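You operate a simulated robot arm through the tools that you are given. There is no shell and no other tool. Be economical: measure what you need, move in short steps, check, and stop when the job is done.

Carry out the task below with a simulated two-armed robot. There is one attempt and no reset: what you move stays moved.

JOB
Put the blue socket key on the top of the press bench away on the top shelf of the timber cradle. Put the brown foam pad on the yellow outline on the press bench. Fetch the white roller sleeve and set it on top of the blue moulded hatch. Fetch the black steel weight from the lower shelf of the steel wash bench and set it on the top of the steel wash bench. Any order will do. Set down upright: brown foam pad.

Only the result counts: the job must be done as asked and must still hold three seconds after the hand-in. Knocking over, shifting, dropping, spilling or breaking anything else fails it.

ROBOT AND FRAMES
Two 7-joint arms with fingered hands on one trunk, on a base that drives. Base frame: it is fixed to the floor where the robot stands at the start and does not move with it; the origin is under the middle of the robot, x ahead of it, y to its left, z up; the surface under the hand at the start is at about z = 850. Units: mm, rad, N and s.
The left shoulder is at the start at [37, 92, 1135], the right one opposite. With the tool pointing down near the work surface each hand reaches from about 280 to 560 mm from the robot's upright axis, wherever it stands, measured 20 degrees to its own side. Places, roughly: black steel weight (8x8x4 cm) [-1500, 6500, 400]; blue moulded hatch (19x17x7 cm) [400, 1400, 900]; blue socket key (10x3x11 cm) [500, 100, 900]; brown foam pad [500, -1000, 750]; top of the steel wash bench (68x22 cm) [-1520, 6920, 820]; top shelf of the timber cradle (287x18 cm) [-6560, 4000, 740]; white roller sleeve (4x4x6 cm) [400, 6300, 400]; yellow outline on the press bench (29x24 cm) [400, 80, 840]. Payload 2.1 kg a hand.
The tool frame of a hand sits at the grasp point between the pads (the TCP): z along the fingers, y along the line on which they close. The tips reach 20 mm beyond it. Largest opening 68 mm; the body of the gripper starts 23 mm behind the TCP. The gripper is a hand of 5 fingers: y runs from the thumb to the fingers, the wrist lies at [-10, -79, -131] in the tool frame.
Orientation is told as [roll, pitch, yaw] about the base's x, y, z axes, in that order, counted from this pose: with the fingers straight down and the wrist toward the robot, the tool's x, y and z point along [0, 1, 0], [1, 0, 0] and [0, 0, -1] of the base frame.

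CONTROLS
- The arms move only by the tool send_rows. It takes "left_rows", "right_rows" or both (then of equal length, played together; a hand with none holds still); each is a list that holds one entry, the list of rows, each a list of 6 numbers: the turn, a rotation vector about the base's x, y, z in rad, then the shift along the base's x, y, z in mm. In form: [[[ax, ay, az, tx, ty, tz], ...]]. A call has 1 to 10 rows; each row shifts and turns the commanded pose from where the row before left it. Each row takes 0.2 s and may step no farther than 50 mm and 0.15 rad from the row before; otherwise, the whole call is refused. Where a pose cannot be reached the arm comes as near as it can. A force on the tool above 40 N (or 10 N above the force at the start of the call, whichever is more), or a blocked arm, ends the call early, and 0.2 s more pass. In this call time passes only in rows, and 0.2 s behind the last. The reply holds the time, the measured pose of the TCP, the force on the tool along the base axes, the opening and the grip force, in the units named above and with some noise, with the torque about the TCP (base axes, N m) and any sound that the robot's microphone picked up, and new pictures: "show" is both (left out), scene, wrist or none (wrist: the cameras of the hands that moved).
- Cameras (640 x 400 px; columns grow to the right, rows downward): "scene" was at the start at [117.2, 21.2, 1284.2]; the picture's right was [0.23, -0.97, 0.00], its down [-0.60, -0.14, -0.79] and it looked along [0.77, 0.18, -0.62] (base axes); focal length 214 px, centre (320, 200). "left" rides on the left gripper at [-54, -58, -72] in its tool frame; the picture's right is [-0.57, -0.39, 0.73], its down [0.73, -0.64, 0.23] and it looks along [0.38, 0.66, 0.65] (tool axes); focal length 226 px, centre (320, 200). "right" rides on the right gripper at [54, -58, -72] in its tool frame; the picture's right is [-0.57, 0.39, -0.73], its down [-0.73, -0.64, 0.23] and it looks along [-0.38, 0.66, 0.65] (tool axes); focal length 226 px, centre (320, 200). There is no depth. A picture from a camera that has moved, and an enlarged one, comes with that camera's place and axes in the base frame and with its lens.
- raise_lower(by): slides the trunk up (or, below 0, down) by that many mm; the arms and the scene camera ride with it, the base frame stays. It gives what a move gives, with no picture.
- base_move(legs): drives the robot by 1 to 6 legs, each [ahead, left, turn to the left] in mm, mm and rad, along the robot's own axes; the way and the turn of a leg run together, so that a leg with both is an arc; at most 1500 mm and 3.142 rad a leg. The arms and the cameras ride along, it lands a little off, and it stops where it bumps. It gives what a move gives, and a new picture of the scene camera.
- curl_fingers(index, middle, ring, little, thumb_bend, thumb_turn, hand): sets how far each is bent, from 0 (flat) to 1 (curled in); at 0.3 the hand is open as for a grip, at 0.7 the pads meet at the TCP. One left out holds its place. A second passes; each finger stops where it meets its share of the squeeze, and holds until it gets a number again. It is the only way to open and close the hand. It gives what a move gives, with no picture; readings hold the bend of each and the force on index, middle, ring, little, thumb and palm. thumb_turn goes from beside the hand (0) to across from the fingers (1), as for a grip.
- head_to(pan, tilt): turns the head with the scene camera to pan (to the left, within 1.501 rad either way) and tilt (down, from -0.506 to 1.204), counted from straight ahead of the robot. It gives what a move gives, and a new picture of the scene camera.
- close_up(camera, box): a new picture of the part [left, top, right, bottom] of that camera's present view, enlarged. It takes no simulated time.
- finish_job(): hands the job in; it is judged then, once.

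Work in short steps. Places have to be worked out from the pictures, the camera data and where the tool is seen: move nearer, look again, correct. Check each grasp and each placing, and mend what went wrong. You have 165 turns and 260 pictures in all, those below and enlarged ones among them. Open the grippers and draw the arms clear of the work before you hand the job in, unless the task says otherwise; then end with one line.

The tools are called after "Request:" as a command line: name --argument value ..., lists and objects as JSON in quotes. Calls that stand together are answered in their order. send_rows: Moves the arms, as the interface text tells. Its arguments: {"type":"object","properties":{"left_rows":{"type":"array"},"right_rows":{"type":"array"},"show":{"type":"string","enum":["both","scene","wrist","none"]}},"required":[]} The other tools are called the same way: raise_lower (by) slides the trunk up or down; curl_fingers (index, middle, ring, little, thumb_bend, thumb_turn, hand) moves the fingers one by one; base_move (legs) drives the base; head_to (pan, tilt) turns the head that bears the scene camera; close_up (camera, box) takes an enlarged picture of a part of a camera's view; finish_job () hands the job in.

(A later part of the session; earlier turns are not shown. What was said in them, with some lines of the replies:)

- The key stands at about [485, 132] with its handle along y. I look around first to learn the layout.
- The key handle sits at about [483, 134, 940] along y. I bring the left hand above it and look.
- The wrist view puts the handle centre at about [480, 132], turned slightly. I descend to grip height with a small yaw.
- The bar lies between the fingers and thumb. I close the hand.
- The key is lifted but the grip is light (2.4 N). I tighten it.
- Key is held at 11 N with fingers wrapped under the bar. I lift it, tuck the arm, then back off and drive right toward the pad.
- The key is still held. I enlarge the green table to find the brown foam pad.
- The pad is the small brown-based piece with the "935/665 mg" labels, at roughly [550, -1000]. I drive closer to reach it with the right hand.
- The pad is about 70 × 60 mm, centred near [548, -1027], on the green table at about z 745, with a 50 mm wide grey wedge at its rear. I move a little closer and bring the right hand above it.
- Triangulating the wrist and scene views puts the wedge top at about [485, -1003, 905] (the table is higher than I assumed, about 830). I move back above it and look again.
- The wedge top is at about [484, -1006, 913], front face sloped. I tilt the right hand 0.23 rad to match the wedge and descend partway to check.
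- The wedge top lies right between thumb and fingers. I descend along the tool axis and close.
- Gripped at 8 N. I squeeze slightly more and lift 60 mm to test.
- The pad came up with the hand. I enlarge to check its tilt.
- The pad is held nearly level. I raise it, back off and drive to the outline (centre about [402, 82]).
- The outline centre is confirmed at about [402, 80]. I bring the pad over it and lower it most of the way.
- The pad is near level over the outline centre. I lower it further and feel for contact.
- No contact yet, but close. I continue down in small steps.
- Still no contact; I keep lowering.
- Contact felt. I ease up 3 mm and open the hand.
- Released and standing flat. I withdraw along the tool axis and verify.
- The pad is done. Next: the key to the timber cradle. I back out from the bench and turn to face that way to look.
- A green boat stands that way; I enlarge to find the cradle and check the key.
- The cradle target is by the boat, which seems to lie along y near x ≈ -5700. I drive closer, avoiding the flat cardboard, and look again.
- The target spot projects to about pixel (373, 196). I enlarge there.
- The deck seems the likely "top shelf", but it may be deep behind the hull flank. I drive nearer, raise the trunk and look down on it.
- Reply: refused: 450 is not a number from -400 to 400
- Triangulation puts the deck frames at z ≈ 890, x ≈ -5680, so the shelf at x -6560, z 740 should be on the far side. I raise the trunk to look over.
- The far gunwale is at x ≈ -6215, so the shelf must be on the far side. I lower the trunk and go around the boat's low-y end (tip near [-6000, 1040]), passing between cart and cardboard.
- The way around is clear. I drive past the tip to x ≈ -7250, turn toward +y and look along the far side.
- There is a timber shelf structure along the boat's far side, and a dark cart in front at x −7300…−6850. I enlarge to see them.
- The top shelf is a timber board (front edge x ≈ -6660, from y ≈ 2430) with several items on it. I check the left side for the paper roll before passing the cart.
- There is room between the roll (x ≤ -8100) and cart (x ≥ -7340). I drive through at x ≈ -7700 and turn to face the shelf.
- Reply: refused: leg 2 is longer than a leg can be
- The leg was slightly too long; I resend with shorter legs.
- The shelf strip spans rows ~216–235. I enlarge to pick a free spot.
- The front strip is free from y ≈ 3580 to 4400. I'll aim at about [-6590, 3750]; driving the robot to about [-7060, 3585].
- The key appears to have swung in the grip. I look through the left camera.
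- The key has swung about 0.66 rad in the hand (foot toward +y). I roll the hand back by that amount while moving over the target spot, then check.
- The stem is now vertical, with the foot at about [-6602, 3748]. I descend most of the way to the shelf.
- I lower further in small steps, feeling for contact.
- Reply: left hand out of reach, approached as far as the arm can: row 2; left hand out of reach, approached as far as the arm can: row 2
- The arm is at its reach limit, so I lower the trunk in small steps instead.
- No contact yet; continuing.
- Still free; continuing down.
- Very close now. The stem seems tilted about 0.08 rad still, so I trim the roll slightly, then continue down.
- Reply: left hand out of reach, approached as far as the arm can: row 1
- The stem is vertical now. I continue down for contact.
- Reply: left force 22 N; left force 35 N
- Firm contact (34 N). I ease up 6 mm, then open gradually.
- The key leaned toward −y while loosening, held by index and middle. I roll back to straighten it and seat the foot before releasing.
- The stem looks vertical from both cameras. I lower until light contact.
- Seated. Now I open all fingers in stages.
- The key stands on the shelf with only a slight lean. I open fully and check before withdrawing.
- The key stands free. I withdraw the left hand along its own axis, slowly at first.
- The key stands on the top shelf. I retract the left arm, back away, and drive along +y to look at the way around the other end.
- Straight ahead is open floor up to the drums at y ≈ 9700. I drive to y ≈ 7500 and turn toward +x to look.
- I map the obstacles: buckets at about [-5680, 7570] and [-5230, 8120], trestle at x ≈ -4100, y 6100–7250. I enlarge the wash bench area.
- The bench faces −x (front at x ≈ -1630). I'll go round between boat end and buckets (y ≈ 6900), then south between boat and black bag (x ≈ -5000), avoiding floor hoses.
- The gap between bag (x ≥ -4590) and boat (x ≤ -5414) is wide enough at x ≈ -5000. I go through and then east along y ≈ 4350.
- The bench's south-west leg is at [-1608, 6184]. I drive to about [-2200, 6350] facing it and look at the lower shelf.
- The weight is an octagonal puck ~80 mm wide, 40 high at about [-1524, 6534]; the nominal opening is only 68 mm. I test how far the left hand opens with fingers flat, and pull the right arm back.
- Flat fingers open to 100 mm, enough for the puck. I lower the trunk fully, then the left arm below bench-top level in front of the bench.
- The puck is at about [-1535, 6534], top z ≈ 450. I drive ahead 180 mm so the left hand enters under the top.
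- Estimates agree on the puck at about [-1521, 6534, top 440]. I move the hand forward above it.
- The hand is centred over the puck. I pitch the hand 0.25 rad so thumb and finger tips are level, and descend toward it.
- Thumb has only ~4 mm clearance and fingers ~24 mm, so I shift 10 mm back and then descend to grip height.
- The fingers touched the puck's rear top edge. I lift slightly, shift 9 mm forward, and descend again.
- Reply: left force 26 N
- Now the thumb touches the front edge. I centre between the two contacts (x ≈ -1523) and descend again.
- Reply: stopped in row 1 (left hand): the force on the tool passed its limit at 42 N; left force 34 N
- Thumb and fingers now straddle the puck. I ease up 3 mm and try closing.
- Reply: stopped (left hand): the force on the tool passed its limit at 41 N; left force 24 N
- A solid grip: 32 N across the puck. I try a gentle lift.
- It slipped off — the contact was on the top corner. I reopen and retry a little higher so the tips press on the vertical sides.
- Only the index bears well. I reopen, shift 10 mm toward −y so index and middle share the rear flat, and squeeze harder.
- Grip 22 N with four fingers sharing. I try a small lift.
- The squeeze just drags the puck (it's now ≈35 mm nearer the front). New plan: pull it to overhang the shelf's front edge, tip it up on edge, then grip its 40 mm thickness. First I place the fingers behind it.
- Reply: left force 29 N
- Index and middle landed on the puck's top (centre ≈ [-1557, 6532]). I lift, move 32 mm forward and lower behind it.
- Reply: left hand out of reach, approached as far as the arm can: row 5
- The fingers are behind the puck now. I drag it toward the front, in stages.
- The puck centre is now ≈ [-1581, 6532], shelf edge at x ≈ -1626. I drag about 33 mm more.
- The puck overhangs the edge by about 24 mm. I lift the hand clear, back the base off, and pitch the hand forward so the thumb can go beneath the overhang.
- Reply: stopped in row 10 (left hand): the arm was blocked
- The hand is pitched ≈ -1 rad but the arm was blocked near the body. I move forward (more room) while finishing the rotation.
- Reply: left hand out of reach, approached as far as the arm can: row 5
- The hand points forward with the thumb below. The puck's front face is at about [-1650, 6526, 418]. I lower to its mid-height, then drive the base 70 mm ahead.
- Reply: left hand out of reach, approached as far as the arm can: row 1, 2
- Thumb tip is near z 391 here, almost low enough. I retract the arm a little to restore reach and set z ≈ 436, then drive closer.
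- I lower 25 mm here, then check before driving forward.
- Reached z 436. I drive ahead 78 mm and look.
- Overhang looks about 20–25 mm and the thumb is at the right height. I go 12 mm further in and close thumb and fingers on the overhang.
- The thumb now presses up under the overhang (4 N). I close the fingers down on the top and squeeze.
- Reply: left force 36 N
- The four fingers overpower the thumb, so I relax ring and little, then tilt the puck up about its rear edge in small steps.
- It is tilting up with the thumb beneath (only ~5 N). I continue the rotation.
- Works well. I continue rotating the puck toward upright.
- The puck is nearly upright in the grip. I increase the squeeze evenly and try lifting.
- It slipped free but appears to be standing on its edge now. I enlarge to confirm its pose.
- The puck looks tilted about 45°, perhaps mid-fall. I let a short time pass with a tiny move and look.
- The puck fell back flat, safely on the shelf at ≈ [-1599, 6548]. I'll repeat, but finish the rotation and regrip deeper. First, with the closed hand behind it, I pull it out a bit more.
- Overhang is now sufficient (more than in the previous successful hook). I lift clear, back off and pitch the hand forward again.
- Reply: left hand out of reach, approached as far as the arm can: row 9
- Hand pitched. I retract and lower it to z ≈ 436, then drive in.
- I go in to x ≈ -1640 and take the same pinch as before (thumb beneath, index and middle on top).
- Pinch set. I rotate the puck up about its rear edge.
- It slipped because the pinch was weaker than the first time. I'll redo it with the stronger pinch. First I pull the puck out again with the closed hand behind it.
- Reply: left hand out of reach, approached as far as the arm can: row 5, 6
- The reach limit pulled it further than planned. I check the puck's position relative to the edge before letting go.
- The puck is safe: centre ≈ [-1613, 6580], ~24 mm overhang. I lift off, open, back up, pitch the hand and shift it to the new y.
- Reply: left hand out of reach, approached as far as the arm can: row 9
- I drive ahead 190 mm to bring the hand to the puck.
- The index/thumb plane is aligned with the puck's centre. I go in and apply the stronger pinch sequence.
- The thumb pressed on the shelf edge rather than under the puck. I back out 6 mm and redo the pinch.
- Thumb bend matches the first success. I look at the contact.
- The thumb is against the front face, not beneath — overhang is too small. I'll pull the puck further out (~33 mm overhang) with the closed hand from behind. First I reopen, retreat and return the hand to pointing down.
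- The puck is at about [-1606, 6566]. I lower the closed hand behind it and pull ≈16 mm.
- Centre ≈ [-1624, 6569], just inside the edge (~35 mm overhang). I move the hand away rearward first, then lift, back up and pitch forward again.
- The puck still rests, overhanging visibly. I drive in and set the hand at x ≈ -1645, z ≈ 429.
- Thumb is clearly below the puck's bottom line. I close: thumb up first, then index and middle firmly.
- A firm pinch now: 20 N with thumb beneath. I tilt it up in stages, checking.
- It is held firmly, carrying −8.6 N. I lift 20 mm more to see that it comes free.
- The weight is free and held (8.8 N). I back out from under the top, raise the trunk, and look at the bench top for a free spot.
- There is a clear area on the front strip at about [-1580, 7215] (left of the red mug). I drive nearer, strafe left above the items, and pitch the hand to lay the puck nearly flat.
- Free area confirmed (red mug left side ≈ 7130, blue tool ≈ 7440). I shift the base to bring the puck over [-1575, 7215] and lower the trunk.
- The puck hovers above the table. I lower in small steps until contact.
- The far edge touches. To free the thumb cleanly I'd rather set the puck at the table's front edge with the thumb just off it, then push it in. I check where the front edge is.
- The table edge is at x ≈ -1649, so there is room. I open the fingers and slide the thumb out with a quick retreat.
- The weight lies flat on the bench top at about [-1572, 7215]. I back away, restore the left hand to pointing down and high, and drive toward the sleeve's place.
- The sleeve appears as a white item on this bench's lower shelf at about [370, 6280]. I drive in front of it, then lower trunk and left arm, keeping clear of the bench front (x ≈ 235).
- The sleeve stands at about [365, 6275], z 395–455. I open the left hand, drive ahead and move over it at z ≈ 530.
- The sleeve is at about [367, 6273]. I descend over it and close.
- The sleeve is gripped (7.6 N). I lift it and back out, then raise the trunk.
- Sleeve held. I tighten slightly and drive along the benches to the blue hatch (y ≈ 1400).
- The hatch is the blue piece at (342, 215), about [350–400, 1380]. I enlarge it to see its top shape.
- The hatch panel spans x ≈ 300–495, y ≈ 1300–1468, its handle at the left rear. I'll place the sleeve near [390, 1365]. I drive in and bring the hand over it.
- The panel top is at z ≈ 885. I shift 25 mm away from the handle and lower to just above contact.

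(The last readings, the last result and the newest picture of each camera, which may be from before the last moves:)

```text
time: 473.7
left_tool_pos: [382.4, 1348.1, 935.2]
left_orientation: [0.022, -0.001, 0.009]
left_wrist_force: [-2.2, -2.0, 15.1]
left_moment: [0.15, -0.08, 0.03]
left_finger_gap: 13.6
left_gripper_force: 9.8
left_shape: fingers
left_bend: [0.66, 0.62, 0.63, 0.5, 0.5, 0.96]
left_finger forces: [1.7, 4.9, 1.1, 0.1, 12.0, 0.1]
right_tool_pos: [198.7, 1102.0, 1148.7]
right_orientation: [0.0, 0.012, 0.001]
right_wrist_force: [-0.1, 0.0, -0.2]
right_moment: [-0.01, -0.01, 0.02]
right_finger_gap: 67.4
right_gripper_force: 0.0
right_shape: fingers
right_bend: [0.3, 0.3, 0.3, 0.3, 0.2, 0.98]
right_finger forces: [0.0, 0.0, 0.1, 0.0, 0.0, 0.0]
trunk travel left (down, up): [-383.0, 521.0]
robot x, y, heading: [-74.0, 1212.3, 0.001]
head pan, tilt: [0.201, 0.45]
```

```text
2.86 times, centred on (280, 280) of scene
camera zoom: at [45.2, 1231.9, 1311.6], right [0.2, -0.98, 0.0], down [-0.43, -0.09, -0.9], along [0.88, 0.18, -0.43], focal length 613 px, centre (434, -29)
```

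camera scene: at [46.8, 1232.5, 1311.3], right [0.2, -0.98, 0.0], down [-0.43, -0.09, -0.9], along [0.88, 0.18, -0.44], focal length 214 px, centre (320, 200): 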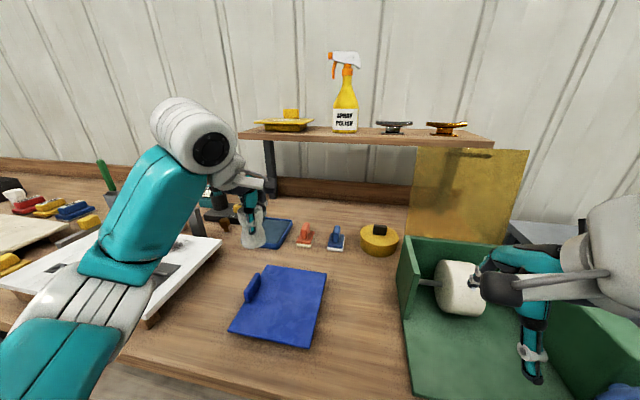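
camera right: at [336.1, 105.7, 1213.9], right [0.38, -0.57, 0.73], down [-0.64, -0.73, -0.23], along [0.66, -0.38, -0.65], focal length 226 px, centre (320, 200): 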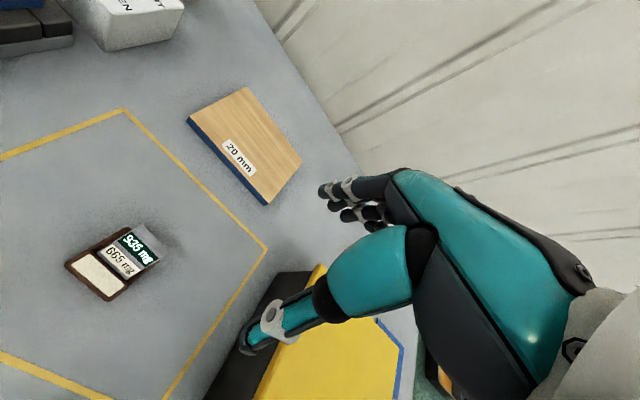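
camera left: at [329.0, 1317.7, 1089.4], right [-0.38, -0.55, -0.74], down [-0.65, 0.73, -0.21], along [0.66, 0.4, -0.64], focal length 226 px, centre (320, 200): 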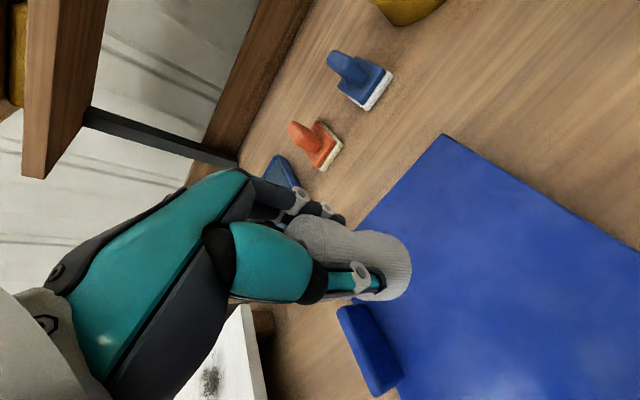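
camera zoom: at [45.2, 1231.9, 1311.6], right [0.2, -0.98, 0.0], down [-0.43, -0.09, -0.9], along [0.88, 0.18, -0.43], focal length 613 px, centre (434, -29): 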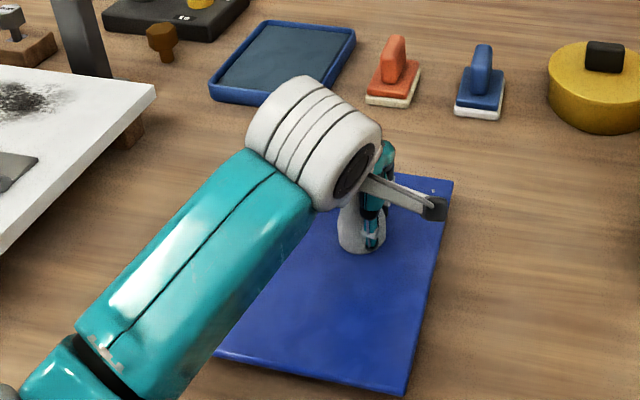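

Contact was already made at about z 944. I ease up 5 mm and open gently.

Request:
send_rows --left_rows '[[[0, 0, 0, 0, 0, 6]]]' --show "none"

Request:
curl_fingers --hand "left" --index 0.5 --middle 0.5 --ring 0.5 --little 0.45 --thumb_bend 0.4

Request:
close_up --camera "left" --box '[220, 120, 520, 350]'

```text
time: 474.1
left_tool_pos: [382.8, 1348.2, 939.4]
left_orientation: [0.022, 0.002, 0.011]
left_wrist_force: [-0.2, -0.9, 0.0]
left_moment: [0.0, -0.02, 0.01]
left_finger_gap: 13.7
left_gripper_force: 5.4
left_shape: fingers
left_bend: [0.66, 0.62, 0.63, 0.5, 0.5, 0.96]
left_finger forces: [1.6, 3.9, 0.6, 0.1, 5.7, 0.0]
right_tool_pos: [200.8, 1103.3, 1148.1]
right_orientation: [0.0, 0.011, 0.001]
right_wrist_force: [0.3, -0.1, -0.2]
right_moment: [-0.02, 0.0, 0.0]
right_finger_gap: 67.6
right_gripper_force: 0.1
right_shape: fingers
right_bend: [0.3, 0.3, 0.3, 0.3, 0.2, 0.98]
right_finger forces: [0.0, 0.0, 0.0, 0.0, 0.0, 0.1]
trunk travel left (down, up): [-383.0, 521.0]
robot x, y, heading: [-73.7, 1211.9, 0.001]
head pan, tilt: [0.201, 0.45]
```

```text
time: 475.1
left_tool_pos: [383.5, 1348.8, 939.5]
left_orientation: [0.02, 0.0, 0.009]
left_wrist_force: [0.2, -0.2, -0.3]
left_moment: [-0.03, 0.0, 0.01]
left_finger_gap: 37.0
left_gripper_force: 0.1
left_shape: fingers
left_bend: [0.5, 0.5, 0.5, 0.45, 0.4, 0.98]
left_finger forces: [0.1, 0.0, 0.0, 0.0, 0.0, 0.0]
right_tool_pos: [201.1, 1103.7, 1149.1]
right_orientation: [0.0, 0.013, 0.0]
right_wrist_force: [0.5, 0.2, 0.4]
right_moment: [0.01, 0.0, -0.01]
right_finger_gap: 67.8
right_gripper_force: 0.1
right_shape: fingers
right_bend: [0.3, 0.3, 0.3, 0.3, 0.2, 0.98]
right_finger forces: [0.0, 0.0, 0.0, 0.1, 0.0, 0.0]
trunk travel left (down, up): [-383.0, 521.0]
robot x, y, heading: [-79.6, 1211.4, 0.001]
head pan, tilt: [0.201, 0.45]
```

```text
1.74 times, centred on (370, 235) of left
camera zoom: at [326.4, 1292.1, 1011.8], right [-0.38, -0.55, -0.74], down [-0.65, 0.73, -0.21], along [0.66, 0.4, -0.64], focal length 393 px, centre (233, 139)
```

zoom: 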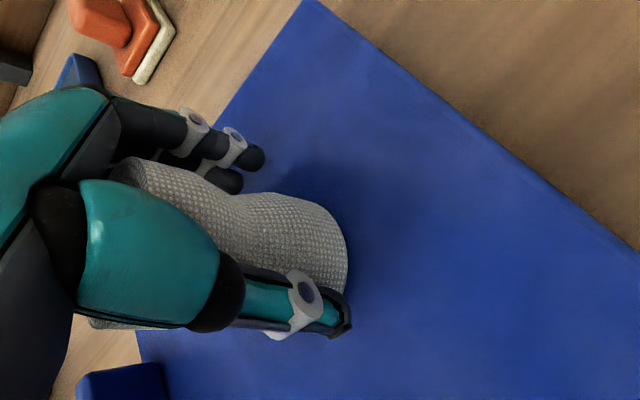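

Released; I open fully and check that the sleeve stands.

Request:
curl_fingers --hand "left" --index 0.2 --middle 0.2 --ring 0.2 --little 0.2 --thumb_bend 0.1

Request:
close_up --camera "left" --box '[220, 120, 520, 350]'

Request:
close_up --camera "scene" --box '[230, 210, 350, 310]'

```text
time: 476.1
left_tool_pos: [384.4, 1348.9, 941.0]
left_orientation: [0.021, -0.001, 0.01]
left_wrist_force: [0.0, -0.7, -0.1]
left_moment: [0.01, -0.02, 0.01]
left_finger_gap: 82.1
left_gripper_force: 0.1
left_shape: fingers
left_bend: [0.2, 0.2, 0.2, 0.2, 0.1, 0.98]
left_finger forces: [0.1, 0.0, 0.1, 0.0, 0.0, 0.0]
right_tool_pos: [201.0, 1103.1, 1147.5]
right_orientation: [0.0, 0.01, 0.0]
right_wrist_force: [-1.5, 1.2, -0.4]
right_moment: [0.01, -0.05, -0.01]
right_finger_gap: 67.3
right_gripper_force: 0.0
right_shape: fingers
right_bend: [0.3, 0.3, 0.3, 0.3, 0.2, 0.98]
right_finger forces: [0.0, 0.1, 0.0, 0.0, 0.0, 0.1]
trunk travel left (down, up): [-383.0, 521.0]
robot x, y, heading: [-76.9, 1214.5, 0.004]
head pan, tilt: [0.201, 0.45]
```

```text
1.74 times, centred on (370, 235) of left
camera zoom: at [326.4, 1292.1, 1011.8], right [-0.38, -0.55, -0.74], down [-0.65, 0.73, -0.21], along [0.66, 0.4, -0.64], focal length 393 px, centre (233, 139)
```

zoom: 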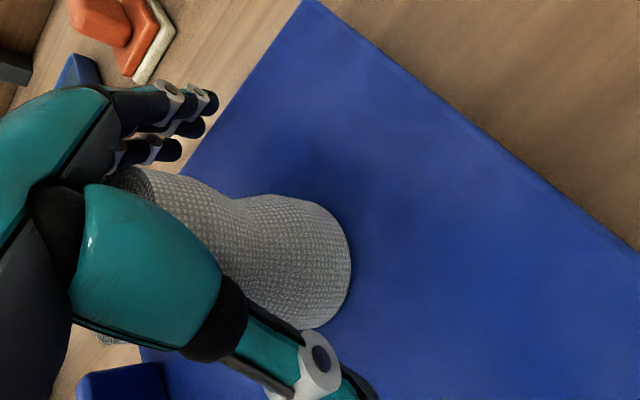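

```text
4.00 times, centred on (290, 260) of scene
camera zoom: at [46.6, 1232.4, 1311.4], right [0.2, -0.98, 0.0], down [-0.43, -0.09, -0.9], along [0.88, 0.18, -0.44], focal length 858 px, centre (440, -40)
```

zoom: 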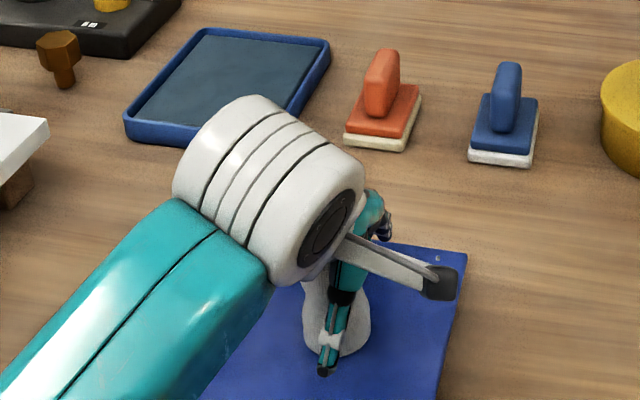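

The sleeve stands free on the hatch. I withdraw straight up and verify.

Request:
send_rows --left_rows '[[[0, 0, 0, 0, 0, 15], [0, 0, 0, 0, 0, 30], [0, 0, 0, 0, 0, 40], [0, 0, 0, -20, 0, 40], [0, 0, 0, -30, 0, 35]]]' --show "wrist"

Request:
close_up --camera "scene" --box '[210, 210, 350, 350]'

```text
time: 477.3
left_tool_pos: [332.1, 1351.8, 1101.4]
left_orientation: [0.02, 0.001, 0.01]
left_wrist_force: [0.3, -0.3, 0.7]
left_moment: [0.0, 0.02, 0.0]
left_finger_gap: 82.2
left_gripper_force: 0.0
left_shape: fingers
left_bend: [0.2, 0.2, 0.2, 0.2, 0.1, 0.98]
left_finger forces: [0.0, 0.0, 0.0, 0.0, 0.0, 0.1]
right_tool_pos: [199.5, 1103.0, 1147.3]
right_orientation: [0.0, 0.01, 0.0]
right_wrist_force: [-1.0, -0.3, 0.0]
right_moment: [0.03, -0.01, 0.01]
right_finger_gap: 67.6
right_gripper_force: 0.1
right_shape: fingers
right_bend: [0.3, 0.3, 0.3, 0.3, 0.2, 0.98]
right_finger forces: [0.0, 0.1, 0.0, 0.0, 0.1, 0.0]
trunk travel left (down, up): [-383.0, 521.0]
robot x, y, heading: [-75.9, 1215.4, -0.003]
head pan, tilt: [0.201, 0.45]
camera left: at [274.4, 1295.0, 1172.8], right [-0.38, -0.55, -0.74], down [-0.65, 0.73, -0.21], along [0.66, 0.4, -0.64], focal length 226 px, centre (320, 200)
```

left: 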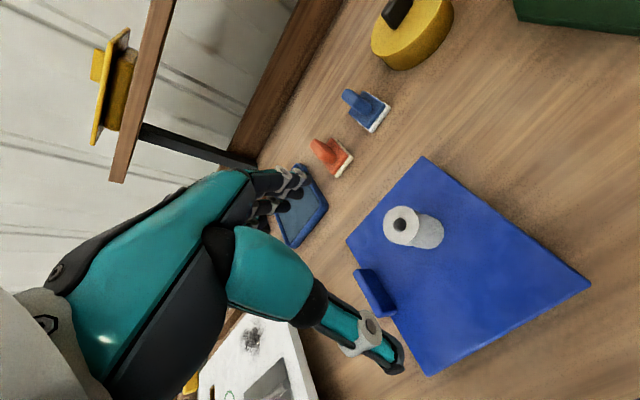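

```text
2.86 times, centred on (280, 280) of scene
camera zoom: at [46.4, 1233.0, 1311.4], right [0.2, -0.98, 0.0], down [-0.43, -0.09, -0.9], along [0.88, 0.18, -0.44], focal length 613 px, centre (434, -29)
```

zoom: 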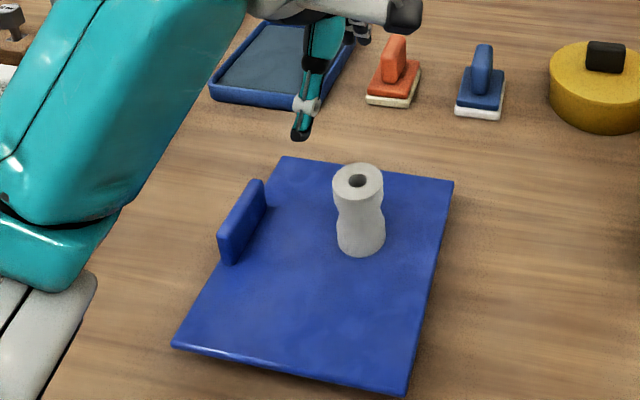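

The sleeve stands on the hatch and all four jobs are done. I back the arms clear of the bench, then hand in.

Request:
base_move --legs '[[-300, 0, 0]]'

Request:
finish_job

```text
time: 479.3
left_tool_pos: [39.1, 1351.4, 1101.2]
left_orientation: [0.022, 0.0, 0.011]
left_wrist_force: [-0.5, 0.0, 1.0]
left_moment: [-0.01, -0.02, 0.02]
left_finger_gap: 82.2
left_gripper_force: 0.1
left_shape: fingers
left_bend: [0.2, 0.2, 0.2, 0.2, 0.1, 0.98]
left_finger forces: [0.0, 0.1, 0.1, 0.0, 0.0, 0.1]
right_tool_pos: [-94.3, 1104.3, 1148.2]
right_orientation: [0.001, 0.011, 0.001]
right_wrist_force: [0.2, 0.2, -0.2]
right_moment: [0.02, 0.02, 0.0]
right_finger_gap: 67.7
right_gripper_force: 0.0
right_shape: fingers
right_bend: [0.3, 0.3, 0.3, 0.3, 0.2, 0.98]
right_finger forces: [0.0, 0.1, 0.1, 0.1, 0.1, 0.0]
trunk travel left (down, up): [-383.0, 521.0]
robot x, y, heading: [-373.1, 1213.8, -0.001]
head pan, tilt: [0.201, 0.45]
camera scene: at [-247.8, 1232.5, 1311.4], right [0.2, -0.98, 0.0], down [-0.43, -0.09, -0.9], along [0.88, 0.18, -0.44], focal length 214 px, centre (320, 200)
```

scene: 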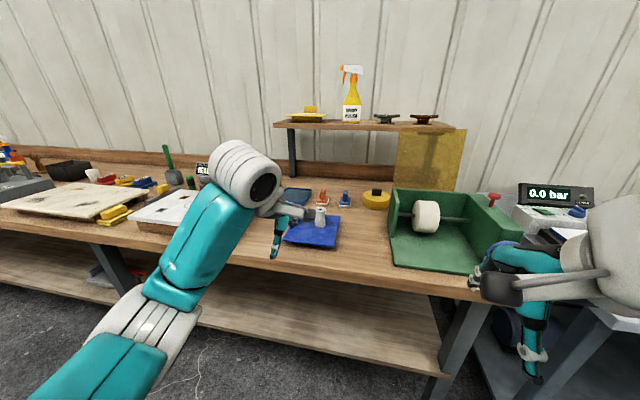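

```text
The job is handed in.
```

All four items were in place when last seen, and the job is handed in: key standing on the cradle's top shelf, foam pad upright on the yellow outline, roller sleeve standing on the blue hatch, and steel weight flat on the wash bench top, after it slipped and tipped back flat a few times on its own shelf.
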